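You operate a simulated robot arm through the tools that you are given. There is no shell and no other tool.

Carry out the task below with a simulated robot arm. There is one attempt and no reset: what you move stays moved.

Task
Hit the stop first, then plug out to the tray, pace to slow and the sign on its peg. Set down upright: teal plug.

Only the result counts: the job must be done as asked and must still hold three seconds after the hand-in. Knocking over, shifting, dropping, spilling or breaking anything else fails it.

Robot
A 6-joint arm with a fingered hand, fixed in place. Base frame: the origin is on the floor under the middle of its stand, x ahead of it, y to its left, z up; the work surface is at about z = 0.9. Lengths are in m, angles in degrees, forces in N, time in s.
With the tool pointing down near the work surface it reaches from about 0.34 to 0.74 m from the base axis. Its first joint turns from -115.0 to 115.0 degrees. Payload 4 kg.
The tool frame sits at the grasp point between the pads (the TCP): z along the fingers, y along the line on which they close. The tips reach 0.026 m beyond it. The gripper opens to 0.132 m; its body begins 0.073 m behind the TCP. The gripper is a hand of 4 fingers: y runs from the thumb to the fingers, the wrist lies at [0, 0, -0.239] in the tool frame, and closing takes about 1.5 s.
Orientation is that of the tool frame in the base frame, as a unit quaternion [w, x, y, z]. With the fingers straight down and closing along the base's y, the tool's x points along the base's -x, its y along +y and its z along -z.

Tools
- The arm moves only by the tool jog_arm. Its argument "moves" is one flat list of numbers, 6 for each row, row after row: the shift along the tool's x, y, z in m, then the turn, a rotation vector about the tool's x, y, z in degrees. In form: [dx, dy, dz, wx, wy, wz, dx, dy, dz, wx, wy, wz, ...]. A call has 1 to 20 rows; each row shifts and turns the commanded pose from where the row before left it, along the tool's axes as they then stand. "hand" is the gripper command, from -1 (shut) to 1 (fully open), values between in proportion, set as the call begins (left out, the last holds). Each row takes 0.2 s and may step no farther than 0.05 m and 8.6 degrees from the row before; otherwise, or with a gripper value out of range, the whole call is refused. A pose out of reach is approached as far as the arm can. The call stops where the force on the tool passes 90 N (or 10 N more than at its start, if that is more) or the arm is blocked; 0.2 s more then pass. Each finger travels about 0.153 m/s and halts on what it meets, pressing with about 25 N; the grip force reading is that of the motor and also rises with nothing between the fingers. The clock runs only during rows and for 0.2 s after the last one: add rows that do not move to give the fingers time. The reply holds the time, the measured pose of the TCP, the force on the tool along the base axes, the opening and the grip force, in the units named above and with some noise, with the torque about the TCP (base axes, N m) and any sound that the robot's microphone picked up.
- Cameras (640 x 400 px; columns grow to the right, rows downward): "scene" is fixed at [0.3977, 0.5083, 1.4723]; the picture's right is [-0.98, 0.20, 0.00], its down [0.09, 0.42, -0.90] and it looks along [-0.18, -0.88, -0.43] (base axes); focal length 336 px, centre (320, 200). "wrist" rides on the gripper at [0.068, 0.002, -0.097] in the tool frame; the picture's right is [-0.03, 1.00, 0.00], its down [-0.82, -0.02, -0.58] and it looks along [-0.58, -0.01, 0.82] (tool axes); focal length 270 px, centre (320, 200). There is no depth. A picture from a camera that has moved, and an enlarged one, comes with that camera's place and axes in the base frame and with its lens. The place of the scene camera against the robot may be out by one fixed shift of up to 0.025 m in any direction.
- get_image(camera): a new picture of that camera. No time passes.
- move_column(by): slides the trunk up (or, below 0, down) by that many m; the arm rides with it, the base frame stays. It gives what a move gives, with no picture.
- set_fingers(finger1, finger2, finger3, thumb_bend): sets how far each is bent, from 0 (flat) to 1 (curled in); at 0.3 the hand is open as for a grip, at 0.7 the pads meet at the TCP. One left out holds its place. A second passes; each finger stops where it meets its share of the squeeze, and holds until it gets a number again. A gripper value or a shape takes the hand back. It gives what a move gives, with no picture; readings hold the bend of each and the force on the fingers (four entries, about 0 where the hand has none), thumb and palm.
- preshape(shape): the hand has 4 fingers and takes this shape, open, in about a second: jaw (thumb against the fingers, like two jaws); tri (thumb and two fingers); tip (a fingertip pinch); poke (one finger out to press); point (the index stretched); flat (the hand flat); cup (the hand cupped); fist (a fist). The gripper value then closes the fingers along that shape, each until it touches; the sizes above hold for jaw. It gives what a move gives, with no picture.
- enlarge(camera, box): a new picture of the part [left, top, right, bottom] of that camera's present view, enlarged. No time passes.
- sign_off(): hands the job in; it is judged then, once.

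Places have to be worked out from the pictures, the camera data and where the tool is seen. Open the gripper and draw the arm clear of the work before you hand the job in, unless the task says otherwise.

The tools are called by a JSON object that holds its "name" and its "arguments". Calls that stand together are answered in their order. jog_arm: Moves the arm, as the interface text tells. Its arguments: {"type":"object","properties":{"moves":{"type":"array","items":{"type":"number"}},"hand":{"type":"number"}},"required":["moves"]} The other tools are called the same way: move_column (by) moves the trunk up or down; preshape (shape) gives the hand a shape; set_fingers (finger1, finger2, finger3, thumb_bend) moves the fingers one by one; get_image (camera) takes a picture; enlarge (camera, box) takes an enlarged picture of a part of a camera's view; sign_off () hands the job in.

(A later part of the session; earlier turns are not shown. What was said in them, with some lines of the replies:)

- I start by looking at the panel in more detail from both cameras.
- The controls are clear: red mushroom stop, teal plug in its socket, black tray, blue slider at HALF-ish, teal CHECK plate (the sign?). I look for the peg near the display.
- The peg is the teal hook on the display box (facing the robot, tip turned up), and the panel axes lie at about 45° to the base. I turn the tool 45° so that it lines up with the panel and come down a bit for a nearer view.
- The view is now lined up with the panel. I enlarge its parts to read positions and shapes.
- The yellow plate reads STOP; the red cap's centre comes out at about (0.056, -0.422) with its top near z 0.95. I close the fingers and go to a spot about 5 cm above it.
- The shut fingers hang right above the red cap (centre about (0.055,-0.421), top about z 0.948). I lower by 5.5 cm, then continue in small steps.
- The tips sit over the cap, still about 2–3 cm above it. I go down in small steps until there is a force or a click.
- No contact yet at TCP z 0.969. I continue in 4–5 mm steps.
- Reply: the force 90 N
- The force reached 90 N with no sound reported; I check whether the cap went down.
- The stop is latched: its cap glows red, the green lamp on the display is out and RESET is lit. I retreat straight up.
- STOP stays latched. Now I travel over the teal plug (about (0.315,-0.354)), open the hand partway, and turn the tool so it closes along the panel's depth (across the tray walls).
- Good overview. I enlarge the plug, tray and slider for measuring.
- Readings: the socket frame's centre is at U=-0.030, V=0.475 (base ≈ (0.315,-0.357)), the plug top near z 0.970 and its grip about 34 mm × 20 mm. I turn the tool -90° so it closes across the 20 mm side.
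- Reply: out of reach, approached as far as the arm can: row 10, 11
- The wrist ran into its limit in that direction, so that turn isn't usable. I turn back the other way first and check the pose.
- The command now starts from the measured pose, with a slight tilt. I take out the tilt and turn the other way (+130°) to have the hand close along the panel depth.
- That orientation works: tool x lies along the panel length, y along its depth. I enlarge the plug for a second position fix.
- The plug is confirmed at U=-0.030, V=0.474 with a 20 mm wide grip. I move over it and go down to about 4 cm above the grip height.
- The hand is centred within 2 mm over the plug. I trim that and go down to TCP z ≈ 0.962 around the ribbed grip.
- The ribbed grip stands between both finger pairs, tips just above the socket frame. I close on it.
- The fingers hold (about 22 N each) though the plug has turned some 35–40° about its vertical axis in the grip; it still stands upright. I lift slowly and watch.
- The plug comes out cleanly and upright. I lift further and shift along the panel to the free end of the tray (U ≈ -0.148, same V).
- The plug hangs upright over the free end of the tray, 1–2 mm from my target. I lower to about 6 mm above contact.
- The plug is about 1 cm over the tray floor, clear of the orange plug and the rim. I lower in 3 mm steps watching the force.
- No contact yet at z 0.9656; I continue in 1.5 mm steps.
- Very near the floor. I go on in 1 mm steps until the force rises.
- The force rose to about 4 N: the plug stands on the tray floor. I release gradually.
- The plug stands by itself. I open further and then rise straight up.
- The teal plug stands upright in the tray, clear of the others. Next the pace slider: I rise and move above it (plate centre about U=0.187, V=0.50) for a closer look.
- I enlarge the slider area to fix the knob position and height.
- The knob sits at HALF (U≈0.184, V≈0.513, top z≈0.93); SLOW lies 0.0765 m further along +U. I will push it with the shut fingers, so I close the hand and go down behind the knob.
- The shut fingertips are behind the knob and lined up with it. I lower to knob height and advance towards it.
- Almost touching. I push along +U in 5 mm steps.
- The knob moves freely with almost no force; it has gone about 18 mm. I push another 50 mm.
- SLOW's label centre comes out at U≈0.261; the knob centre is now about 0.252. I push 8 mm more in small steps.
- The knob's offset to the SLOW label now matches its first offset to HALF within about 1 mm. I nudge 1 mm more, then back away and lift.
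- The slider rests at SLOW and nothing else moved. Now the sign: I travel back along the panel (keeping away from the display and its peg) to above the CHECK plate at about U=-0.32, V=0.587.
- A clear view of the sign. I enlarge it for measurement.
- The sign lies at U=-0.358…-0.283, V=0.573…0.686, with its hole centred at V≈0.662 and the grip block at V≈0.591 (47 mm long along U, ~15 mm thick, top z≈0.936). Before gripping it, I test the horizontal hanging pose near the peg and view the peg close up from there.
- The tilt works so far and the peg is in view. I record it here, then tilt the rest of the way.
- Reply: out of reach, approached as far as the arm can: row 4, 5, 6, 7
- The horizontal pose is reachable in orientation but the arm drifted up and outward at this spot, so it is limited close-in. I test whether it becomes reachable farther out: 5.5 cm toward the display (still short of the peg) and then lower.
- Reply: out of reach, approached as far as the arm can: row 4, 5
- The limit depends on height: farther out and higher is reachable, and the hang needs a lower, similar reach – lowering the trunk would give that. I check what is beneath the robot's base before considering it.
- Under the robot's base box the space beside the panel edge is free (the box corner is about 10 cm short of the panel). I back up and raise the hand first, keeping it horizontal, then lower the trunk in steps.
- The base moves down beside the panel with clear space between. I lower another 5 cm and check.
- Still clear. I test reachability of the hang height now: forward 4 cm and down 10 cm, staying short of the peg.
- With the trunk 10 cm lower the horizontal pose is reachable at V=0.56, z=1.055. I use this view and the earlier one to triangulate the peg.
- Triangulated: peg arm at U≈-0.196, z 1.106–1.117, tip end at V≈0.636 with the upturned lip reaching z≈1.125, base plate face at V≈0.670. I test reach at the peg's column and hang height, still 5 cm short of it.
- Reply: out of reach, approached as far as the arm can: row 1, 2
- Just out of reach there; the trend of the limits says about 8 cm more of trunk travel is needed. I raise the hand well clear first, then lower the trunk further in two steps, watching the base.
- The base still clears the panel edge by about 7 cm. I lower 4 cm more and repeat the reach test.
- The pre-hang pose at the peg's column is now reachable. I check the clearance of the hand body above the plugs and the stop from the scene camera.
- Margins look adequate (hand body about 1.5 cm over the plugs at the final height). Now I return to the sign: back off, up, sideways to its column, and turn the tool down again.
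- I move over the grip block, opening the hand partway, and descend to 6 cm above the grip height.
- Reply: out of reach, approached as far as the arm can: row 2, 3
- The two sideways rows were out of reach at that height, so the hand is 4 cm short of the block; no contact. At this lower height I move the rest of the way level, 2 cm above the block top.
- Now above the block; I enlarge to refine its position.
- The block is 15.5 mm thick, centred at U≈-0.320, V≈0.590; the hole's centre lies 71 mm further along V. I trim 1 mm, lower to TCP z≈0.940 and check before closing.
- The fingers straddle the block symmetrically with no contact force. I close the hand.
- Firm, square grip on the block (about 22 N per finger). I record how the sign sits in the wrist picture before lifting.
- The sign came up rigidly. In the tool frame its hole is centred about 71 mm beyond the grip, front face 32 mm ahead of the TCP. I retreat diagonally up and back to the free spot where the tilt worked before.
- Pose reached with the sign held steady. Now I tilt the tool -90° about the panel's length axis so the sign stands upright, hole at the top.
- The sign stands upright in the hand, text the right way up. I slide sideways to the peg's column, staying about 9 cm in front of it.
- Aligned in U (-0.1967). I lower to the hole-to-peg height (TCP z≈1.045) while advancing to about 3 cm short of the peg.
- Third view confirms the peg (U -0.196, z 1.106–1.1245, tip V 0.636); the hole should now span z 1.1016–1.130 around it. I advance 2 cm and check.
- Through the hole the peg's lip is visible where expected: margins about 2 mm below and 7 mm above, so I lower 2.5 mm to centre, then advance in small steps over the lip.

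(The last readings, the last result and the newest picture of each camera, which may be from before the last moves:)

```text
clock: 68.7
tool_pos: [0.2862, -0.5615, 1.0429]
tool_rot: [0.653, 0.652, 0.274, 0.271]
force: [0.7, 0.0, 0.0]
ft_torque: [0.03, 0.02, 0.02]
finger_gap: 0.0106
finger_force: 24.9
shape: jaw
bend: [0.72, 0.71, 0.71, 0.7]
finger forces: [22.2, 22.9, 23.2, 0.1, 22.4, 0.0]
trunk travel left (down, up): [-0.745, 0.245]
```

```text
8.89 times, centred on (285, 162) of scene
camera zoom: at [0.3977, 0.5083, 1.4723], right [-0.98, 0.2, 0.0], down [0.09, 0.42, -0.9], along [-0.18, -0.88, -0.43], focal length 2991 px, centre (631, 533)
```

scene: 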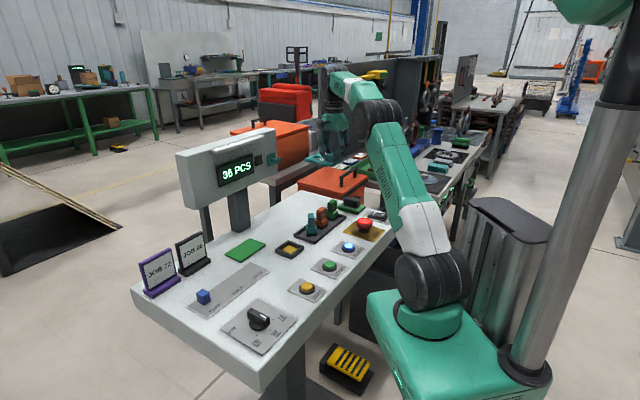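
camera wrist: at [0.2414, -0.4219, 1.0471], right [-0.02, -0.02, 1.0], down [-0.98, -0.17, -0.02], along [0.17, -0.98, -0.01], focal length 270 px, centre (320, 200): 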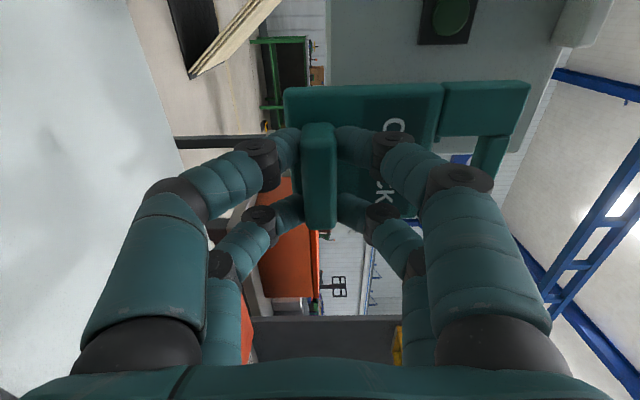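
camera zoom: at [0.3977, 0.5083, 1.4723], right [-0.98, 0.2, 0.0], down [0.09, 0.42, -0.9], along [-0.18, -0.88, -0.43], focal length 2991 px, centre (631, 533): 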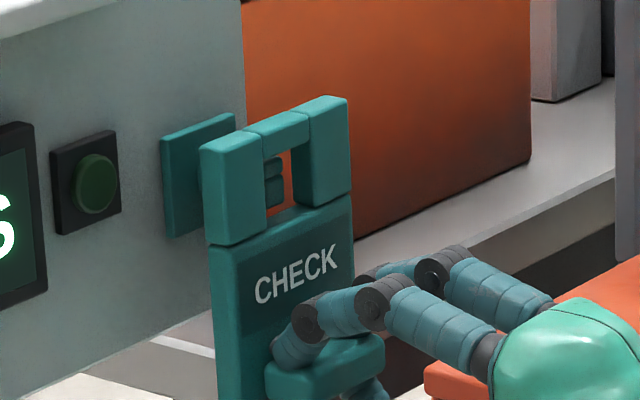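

The peg's tip is now inside the hole in both views with clearance all round and no force. I advance another 24 mm in small steps so the sign passes behind the lip.

{"name": "jog_arm", "arguments": {"moves": [0, 0, 0.006, 0, 0, 0, 0, 0, 0.006, 0, 0, 0, 0, 0, 0.006, 0, 0, 0]}}

{"name": "enlarge", "arguments": {"camera": "wrist", "box": [400, 60, 560, 180]}}

{"name": "enlarge", "arguments": {"camera": "scene", "box": [260, 140, 310, 185]}}

```text
clock: 69.5
tool_pos: [0.2968, -0.574, 1.0425]
tool_rot: [0.653, 0.652, 0.273, 0.271]
force: [0.4, -0.3, -0.4]
ft_torque: [-0.02, 0.06, 0.0]
finger_gap: 0.0108
finger_force: 25.0
shape: jaw
bend: [0.72, 0.71, 0.71, 0.7]
finger forces: [22.2, 22.9, 23.3, 0.0, 22.5, 0.1]
trunk travel left (down, up): [-0.745, 0.245]
```

```text
3.33 times, centred on (480, 120) of wrist
camera zoom: at [0.2759, -0.4568, 1.0452], right [-0.02, -0.02, 1.0], down [-0.98, -0.17, -0.02], along [0.17, -0.98, -0.01], focal length 901 px, centre (-213, 467)
```

zoom: 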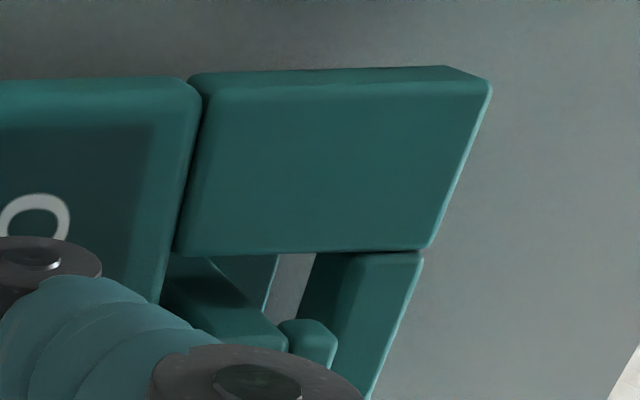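

```text
8.89 times, centred on (285, 162) of scene
camera zoom: at [0.3977, 0.5083, 1.4723], right [-0.98, 0.2, 0.0], down [0.09, 0.42, -0.9], along [-0.18, -0.88, -0.43], focal length 2991 px, centre (631, 533)
```

zoom: 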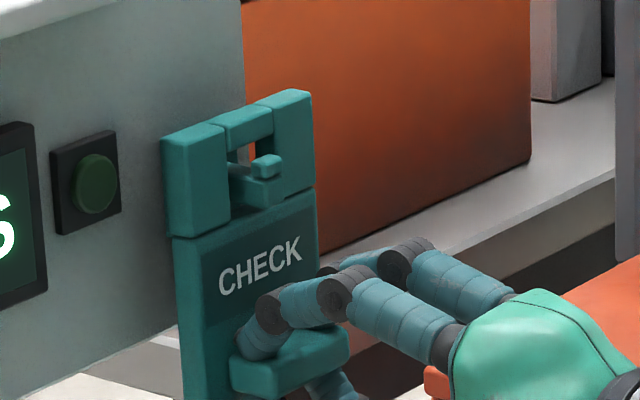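

The sign is now just behind the lip. I go 6 mm deeper (still clear of the peg's base plate), then lower slowly until the bar rests on the arm.

{"name": "jog_arm", "arguments": {"moves": [0, 0, 0.003, 0, 0, 0, 0, 0, 0.003, 0, 0, 0]}}

{"name": "jog_arm", "arguments": {"moves": [0, -0.003, 0, 0, 0, 0, 0, -0.003, 0, 0, 0, 0]}}

{"name": "enlarge", "arguments": {"camera": "wrist", "box": [400, 60, 560, 180]}}

{"name": "enlarge", "arguments": {"camera": "scene", "box": [260, 140, 310, 185]}}

```text
clock: 70.1
tool_pos: [0.3, -0.5773, 1.0419]
tool_rot: [0.652, 0.653, 0.272, 0.271]
force: [0.3, -0.3, -1.3]
ft_torque: [-0.01, 0.05, -0.02]
finger_gap: 0.0106
finger_force: 24.3
shape: jaw
bend: [0.72, 0.71, 0.71, 0.7]
finger forces: [22.3, 22.9, 23.4, 0.0, 22.5, 0.0]
trunk travel left (down, up): [-0.745, 0.245]
```

```text
clock: 70.7
tool_pos: [0.3003, -0.5784, 1.0363]
tool_rot: [0.652, 0.653, 0.272, 0.272]
force: [0.2, -0.4, -1.2]
ft_torque: [0.01, 0.0, 0.0]
finger_gap: 0.0106
finger_force: 25.2
shape: jaw
bend: [0.72, 0.71, 0.71, 0.7]
finger forces: [22.2, 22.9, 23.3, 0.0, 22.5, 0.0]
trunk travel left (down, up): [-0.745, 0.245]
```

```text
3.33 times, centred on (480, 120) of wrist
camera zoom: at [0.2799, -0.4612, 1.0392], right [-0.02, -0.02, 1.0], down [-0.98, -0.17, -0.02], along [0.17, -0.98, -0.01], focal length 901 px, centre (-213, 467)
```

zoom: 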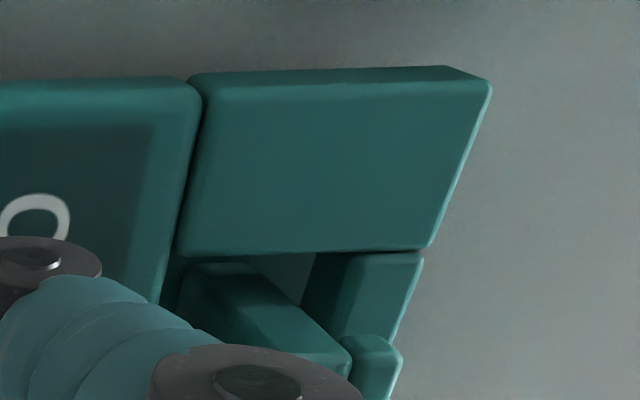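

```text
8.89 times, centred on (285, 162) of scene
camera zoom: at [0.3977, 0.5083, 1.4723], right [-0.98, 0.2, 0.0], down [0.09, 0.42, -0.9], along [-0.18, -0.88, -0.43], focal length 2991 px, centre (631, 533)
```

zoom: 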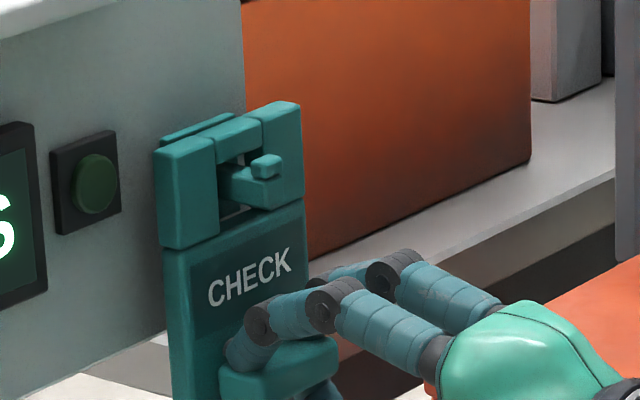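

The arm moves up in the hole as planned. I lower on in 1.5 mm steps, watching for the bar touching the peg.

{"name": "jog_arm", "arguments": {"moves": [0, -0.0015, 0, 0, 0, 0, 0, -0.0015, 0, 0, 0, 0]}}

{"name": "jog_arm", "arguments": {"moves": [0, -0.001, 0, 0, 0, 0]}}

{"name": "enlarge", "arguments": {"camera": "scene", "box": [260, 140, 310, 185]}}

{"name": "enlarge", "arguments": {"camera": "wrist", "box": [400, 60, 560, 180]}}

```text
clock: 71.3
tool_pos: [0.2992, -0.5787, 1.0333]
tool_rot: [0.653, 0.652, 0.272, 0.271]
force: [-0.3, 1.7, -1.1]
ft_torque: [0.06, 0.03, 0.03]
finger_gap: 0.0109
finger_force: 25.1
shape: jaw
bend: [0.72, 0.71, 0.71, 0.7]
finger forces: [22.2, 23.0, 23.2, 0.0, 22.5, 0.1]
trunk travel left (down, up): [-0.745, 0.245]
```

```text
clock: 71.7
tool_pos: [0.3007, -0.5785, 1.0334]
tool_rot: [0.653, 0.652, 0.273, 0.271]
force: [0.0, -0.4, -0.1]
ft_torque: [0.02, 0.02, -0.01]
finger_gap: 0.0106
finger_force: 24.3
shape: jaw
bend: [0.72, 0.71, 0.71, 0.7]
finger forces: [22.3, 22.9, 23.3, 0.0, 22.5, 0.0]
trunk travel left (down, up): [-0.745, 0.245]
```

```text
8.89 times, centred on (285, 162) of scene
camera zoom: at [0.3977, 0.5083, 1.4723], right [-0.98, 0.2, 0.0], down [0.09, 0.42, -0.9], along [-0.18, -0.88, -0.43], focal length 2991 px, centre (631, 533)
```

zoom: 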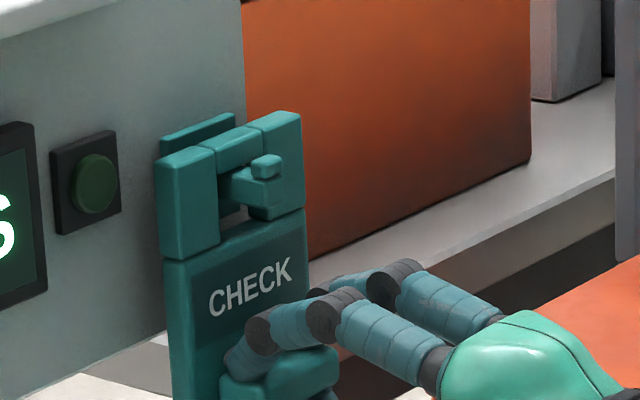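

```text
3.33 times, centred on (480, 120) of wrist
camera zoom: at [0.2799, -0.461, 1.0353], right [-0.02, -0.02, 1.0], down [-0.98, -0.17, -0.02], along [0.17, -0.98, -0.01], focal length 901 px, centre (-213, 467)
```

zoom: 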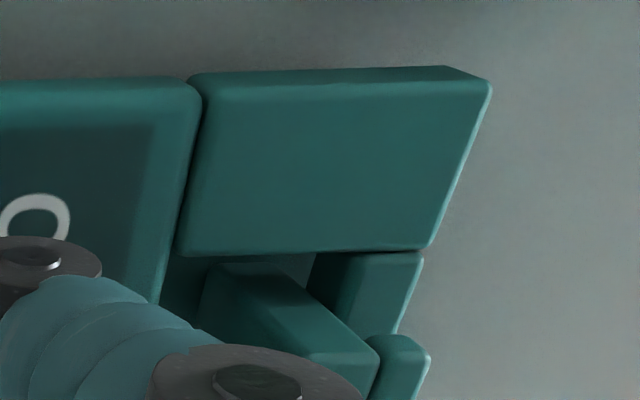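

Still no load; the remaining gap is a millimetre or two. I continue in 1 mm steps.

{"name": "jog_arm", "arguments": {"moves": [0, -0.001, 0, 0, 0, 0, 0, 0, 0, 0, 0, 0]}}

{"name": "jog_arm", "arguments": {"moves": [0, -0.001, 0, 0, 0, 0, 0, 0, 0, 0, 0, 0]}}

```text
clock: 72.3
tool_pos: [0.2994, -0.5784, 1.0321]
tool_rot: [0.653, 0.653, 0.272, 0.271]
force: [0.3, 0.1, -0.5]
ft_torque: [-0.03, 0.03, 0.02]
finger_gap: 0.0109
finger_force: 24.9
shape: jaw
bend: [0.72, 0.71, 0.71, 0.7]
finger forces: [22.2, 22.9, 23.2, 0.0, 22.6, 0.1]
trunk travel left (down, up): [-0.745, 0.245]
```

```text
clock: 72.9
tool_pos: [0.2998, -0.5772, 1.0297]
tool_rot: [0.653, 0.653, 0.272, 0.271]
force: [0.4, -0.3, 0.1]
ft_torque: [0.0, 0.0, -0.01]
finger_gap: 0.0106
finger_force: 24.6
shape: jaw
bend: [0.72, 0.71, 0.71, 0.7]
finger forces: [22.7, 23.1, 23.0, 0.0, 22.0, 0.1]
trunk travel left (down, up): [-0.745, 0.245]
```

The readings begin to change (weight coming off the hand). One more millimetre.

{"name": "jog_arm", "arguments": {"moves": [0, -0.001, 0, 0, 0, 0, 0, 0, 0, 0, 0, 0]}}

{"name": "enlarge", "arguments": {"camera": "scene", "box": [260, 140, 310, 185]}}

{"name": "enlarge", "arguments": {"camera": "wrist", "box": [400, 60, 560, 180]}}

```text
clock: 73.5
tool_pos: [0.2999, -0.5784, 1.0311]
tool_rot: [0.653, 0.652, 0.272, 0.271]
force: [0.9, -1.5, 4.1]
ft_torque: [-0.02, -0.09, -0.01]
finger_gap: 0.0104
finger_force: 25.0
shape: jaw
bend: [0.72, 0.71, 0.71, 0.7]
finger forces: [24.0, 24.3, 22.8, 0.0, 21.5, 0.0]
trunk travel left (down, up): [-0.745, 0.245]
```

```text
8.89 times, centred on (285, 162) of scene
camera zoom: at [0.3977, 0.5083, 1.4723], right [-0.98, 0.2, 0.0], down [0.09, 0.42, -0.9], along [-0.18, -0.88, -0.43], focal length 2991 px, centre (631, 533)
```

zoom: 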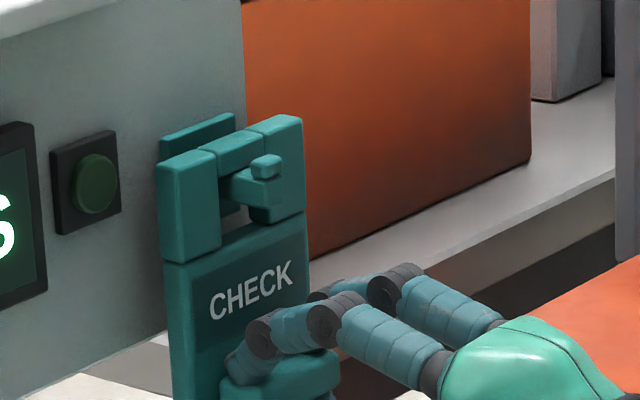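

```text
3.33 times, centred on (480, 120) of wrist
camera zoom: at [0.2798, -0.4607, 1.0334], right [-0.02, -0.02, 1.0], down [-0.98, -0.17, -0.02], along [0.17, -0.98, -0.01], focal length 901 px, centre (-213, 467)
```

zoom: 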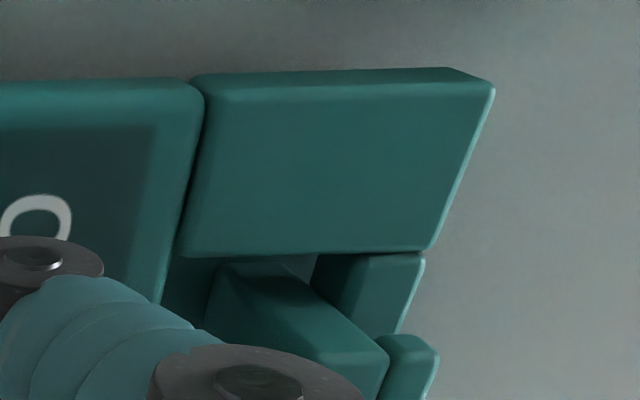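

The bar rests on the peg (4 N reaction). I release gently in stages.

{"name": "jog_arm", "arguments": {"moves": [0, 0, 0, 0, 0, 0, 0, 0, 0, 0, 0, 0], "hand": -0.75}}

{"name": "jog_arm", "arguments": {"moves": [0, 0, 0, 0, 0, 0, 0, 0, 0, 0, 0, 0], "hand": -0.5}}

{"name": "enlarge", "arguments": {"camera": "scene", "box": [250, 140, 330, 210]}}

{"name": "get_image", "arguments": {"camera": "wrist"}}

```text
clock: 74.1
tool_pos: [0.3005, -0.5773, 1.029]
tool_rot: [0.652, 0.653, 0.273, 0.271]
force: [0.6, -0.3, 1.2]
ft_torque: [-0.02, -0.01, -0.03]
finger_gap: 0.0166
finger_force: 0.0
shape: jaw
bend: [0.72, 0.72, 0.72, 0.7]
finger forces: [0.4, 0.3, 0.1, 0.0, 0.0, 0.0]
trunk travel left (down, up): [-0.745, 0.245]
```

```text
clock: 74.7
tool_pos: [0.3012, -0.5784, 1.0292]
tool_rot: [0.653, 0.652, 0.273, 0.271]
force: [-0.2, -0.3, -0.3]
ft_torque: [0.01, 0.01, -0.01]
finger_gap: 0.0326
finger_force: 0.0
shape: jaw
bend: [0.73, 0.73, 0.73, 0.7]
finger forces: [0.0, 0.0, 0.1, 0.1, 0.0, 0.1]
trunk travel left (down, up): [-0.745, 0.245]
```

```text
5.71 times, centred on (290, 175) of scene
camera zoom: at [0.3977, 0.5083, 1.4723], right [-0.98, 0.2, 0.0], down [0.09, 0.42, -0.9], along [-0.18, -0.88, -0.43], focal length 1923 px, centre (491, 343)
```

zoom: 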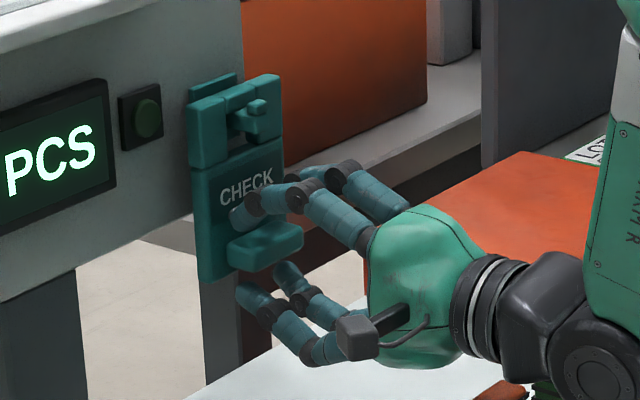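

```text
taken
camera wrist: at [0.2798, -0.4608, 1.0327], right [-0.02, -0.02, 1.0], down [-0.98, -0.17, -0.02], along [0.17, -0.98, -0.01], focal length 270 px, centre (320, 200)
```

wrist: 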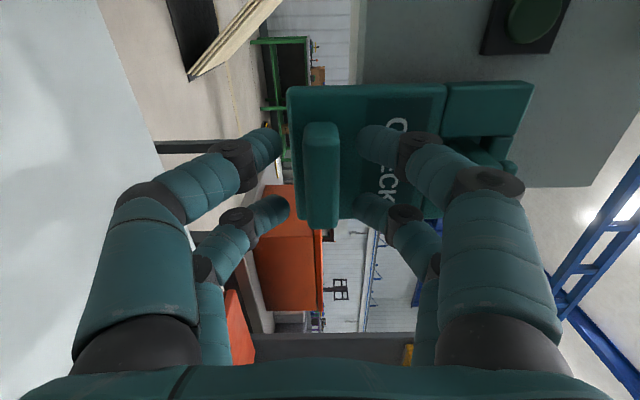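

The sign hangs on the peg by itself. I open a little more and withdraw straight back, then up and back.

{"name": "jog_arm", "arguments": {"moves": [0, 0, 0, 0, 0, 0, 0, 0, -0.01, 0, 0, 0, 0, 0, -0.015, 0, 0, 0, 0, 0, -0.02, 0, 0, 0], "hand": -0.35}}

{"name": "enlarge", "arguments": {"camera": "scene", "box": [250, 140, 330, 210]}}

{"name": "get_image", "arguments": {"camera": "wrist"}}

```text
clock: 75.7
tool_pos: [0.2685, -0.5457, 1.0288]
tool_rot: [0.653, 0.652, 0.272, 0.272]
force: [-0.1, 0.0, 0.5]
ft_torque: [0.0, -0.04, 0.04]
finger_gap: 0.0425
finger_force: 0.0
shape: jaw
bend: [0.73, 0.73, 0.73, 0.7]
finger forces: [0.0, 0.1, 0.0, 0.0, 0.1, 0.0]
trunk travel left (down, up): [-0.745, 0.245]
```

```text
5.71 times, centred on (290, 175) of scene
camera zoom: at [0.3977, 0.5083, 1.4723], right [-0.98, 0.2, 0.0], down [0.09, 0.42, -0.9], along [-0.18, -0.88, -0.43], focal length 1923 px, centre (491, 343)
```

zoom: 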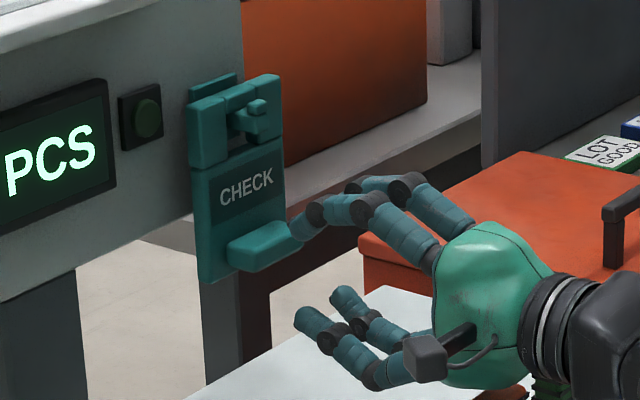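

```text
taken
camera wrist: at [0.2477, -0.4293, 1.0318], right [-0.02, -0.02, 1.0], down [-0.98, -0.17, -0.02], along [0.17, -0.98, -0.01], focal length 270 px, centre (320, 200)
```

wrist: 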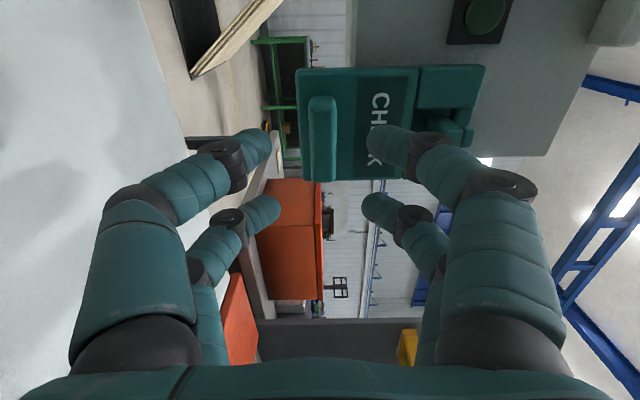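

The hand is free of the sign, which hangs still. I move up and back, well clear of the plugs and display.

{"name": "jog_arm", "arguments": {"moves": [0, 0.025, -0.008, 0, 0, 0, 0, 0.03, -0.012, 0, 0, 0, 0, 0.035, -0.02, 0, 0, 0, 0, 0.035, -0.025, 0, 0, 0, 0, 0.035, -0.025, 0, 0, 0, 0, 0.035, -0.02, 0, 0, 0], "hand": 0.5}}

{"name": "get_image", "arguments": {"camera": "scene"}}

{"name": "enlarge", "arguments": {"camera": "scene", "box": [250, 130, 410, 250]}}

{"name": "enlarge", "arguments": {"camera": "scene", "box": [130, 210, 290, 330]}}

{"name": "get_image", "arguments": {"camera": "wrist"}}

```text
clock: 77.1
tool_pos: [0.1901, -0.4672, 1.2245]
tool_rot: [0.653, 0.653, 0.273, 0.271]
force: [1.0, -0.3, -0.3]
ft_torque: [0.02, -0.02, 0.0]
finger_gap: 0.0987
finger_force: 0.1
shape: jaw
bend: [0.64, 0.64, 0.64, 0.51]
finger forces: [0.1, 0.0, 0.0, 0.0, 0.0, 0.0]
trunk travel left (down, up): [-0.745, 0.245]
```

```text
taken
```

scene: 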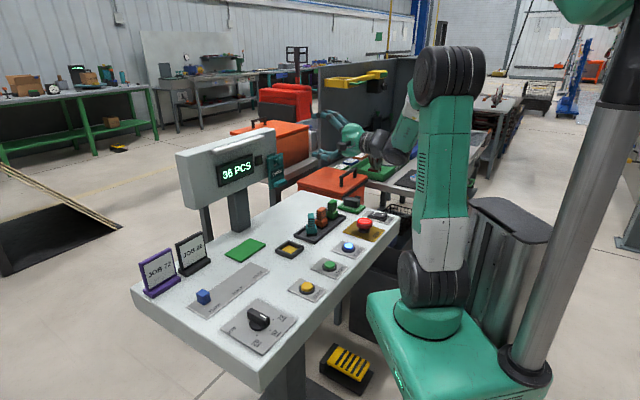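

```text
3.33 times, centred on (330, 190) of scene
camera zoom: at [0.3977, 0.5083, 1.4723], right [-0.98, 0.2, 0.0], down [0.09, 0.42, -0.9], along [-0.18, -0.88, -0.43], focal length 1122 px, centre (287, 233)
```

zoom: 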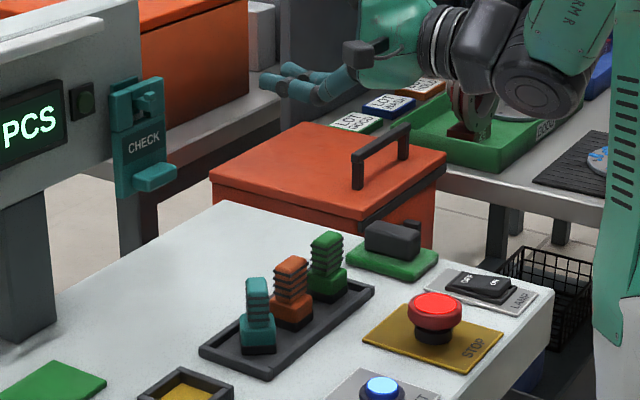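

```text
3.33 times, centred on (210, 270) of scene
camera zoom: at [0.3977, 0.5083, 1.4723], right [-0.98, 0.2, 0.0], down [0.09, 0.42, -0.9], along [-0.18, -0.88, -0.43], focal length 1122 px, centre (687, -33)
```

zoom: 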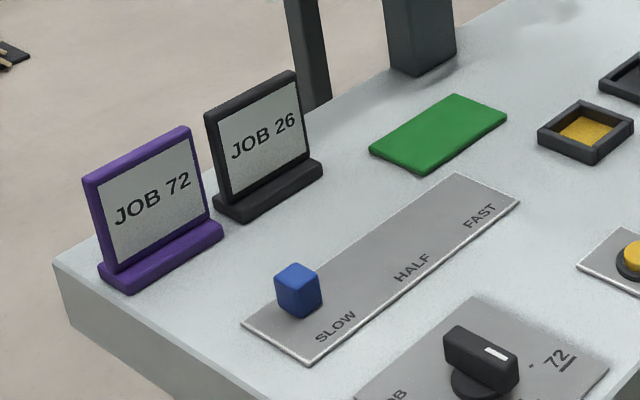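

```text
taken
camera wrist: at [0.1696, -0.3508, 1.2273], right [-0.02, -0.02, 1.0], down [-0.98, -0.17, -0.02], along [0.17, -0.99, -0.01], focal length 270 px, centre (320, 200)
```

wrist: 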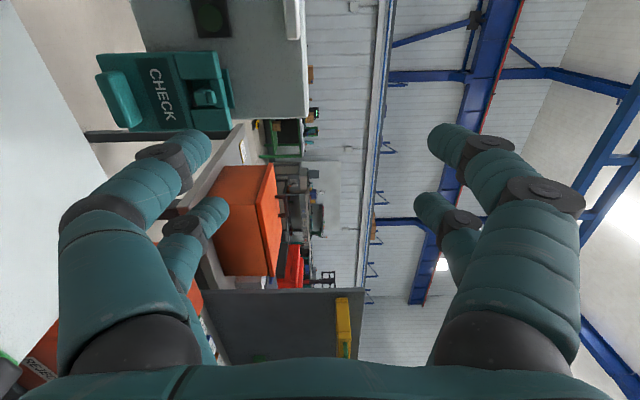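

Everything is in place: STOP latched, teal plug upright in the tray, slider at SLOW, CHECK sign hanging on its peg, nothing else shifted. I open the hand fully, wait a moment, and check the sign once more.

{"name": "jog_arm", "arguments": {"moves": [0, 0.02, 0, 0, 0, 0, 0, 0, 0, 0, 0, 0, 0, 0, 0, 0, 0, 0, 0, 0, 0, 0, 0, 0], "hand": 1}}

{"name": "enlarge", "arguments": {"camera": "scene", "box": [250, 140, 330, 200]}}

{"name": "enlarge", "arguments": {"camera": "scene", "box": [260, 180, 400, 270]}}

```text
clock: 78.1
tool_pos: [0.1899, -0.4685, 1.2447]
tool_rot: [0.653, 0.653, 0.273, 0.271]
force: [-0.2, 0.4, 1.0]
ft_torque: [-0.01, 0.03, 0.02]
finger_gap: 0.1318
finger_force: 0.1
shape: jaw
bend: [0.3, 0.3, 0.3, 0.3]
finger forces: [0.0, 0.0, 0.0, 0.0, 0.0, 0.1]
trunk travel left (down, up): [-0.745, 0.245]
```

```text
6.67 times, centred on (290, 170) of scene
camera zoom: at [0.3977, 0.5083, 1.4723], right [-0.98, 0.2, 0.0], down [0.09, 0.42, -0.9], along [-0.18, -0.88, -0.43], focal length 2243 px, centre (520, 400)
```

zoom: 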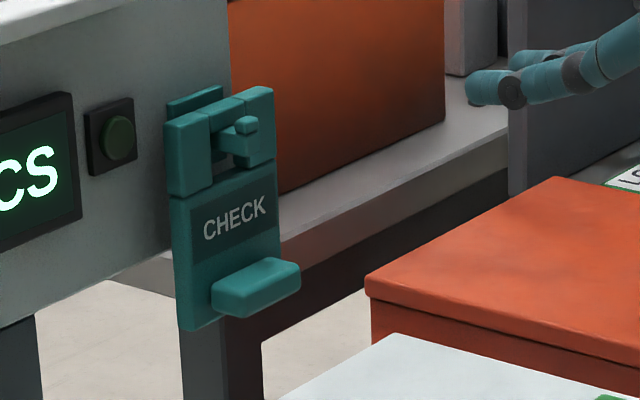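

```text
4.44 times, centred on (330, 225) of scene
camera zoom: at [0.3977, 0.5083, 1.4723], right [-0.98, 0.2, 0.0], down [0.09, 0.42, -0.9], along [-0.18, -0.88, -0.43], focal length 1496 px, centre (276, 89)
```

zoom: 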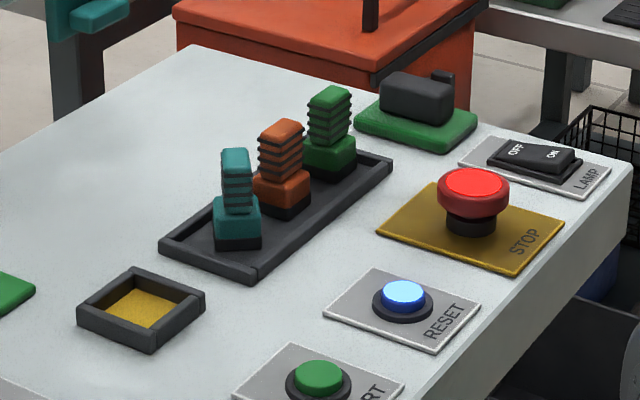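

All four results hold, and the hand is open and clear of the work. I hand the job in.

{"name": "sign_off", "arguments": {}}

```text
The job is handed in.
```

I did all four steps, stop first, and handed the job in. The last pictures show each one holding and nothing else moved.

- **Stop:** pressed and latched. Its cap glows red and the green lamp on the display went out. No click was reported, so I judged this by the lights.
- **Teal plug:** out of its socket and standing upright in the tray, clear of the orange and green plugs. It turned about 35–40° around its vertical axis in the grip, so it stands at an angle to the tray sides.
- **Pace slider:** pushed from HALF to SLOW, lined up with the SLOW label to about 1 mm.
- **CHECK sign:** hanging on its peg behind the lip, right way up.

To reach the peg with the hand level I lowered the trunk 0.18 m, and I left it there.
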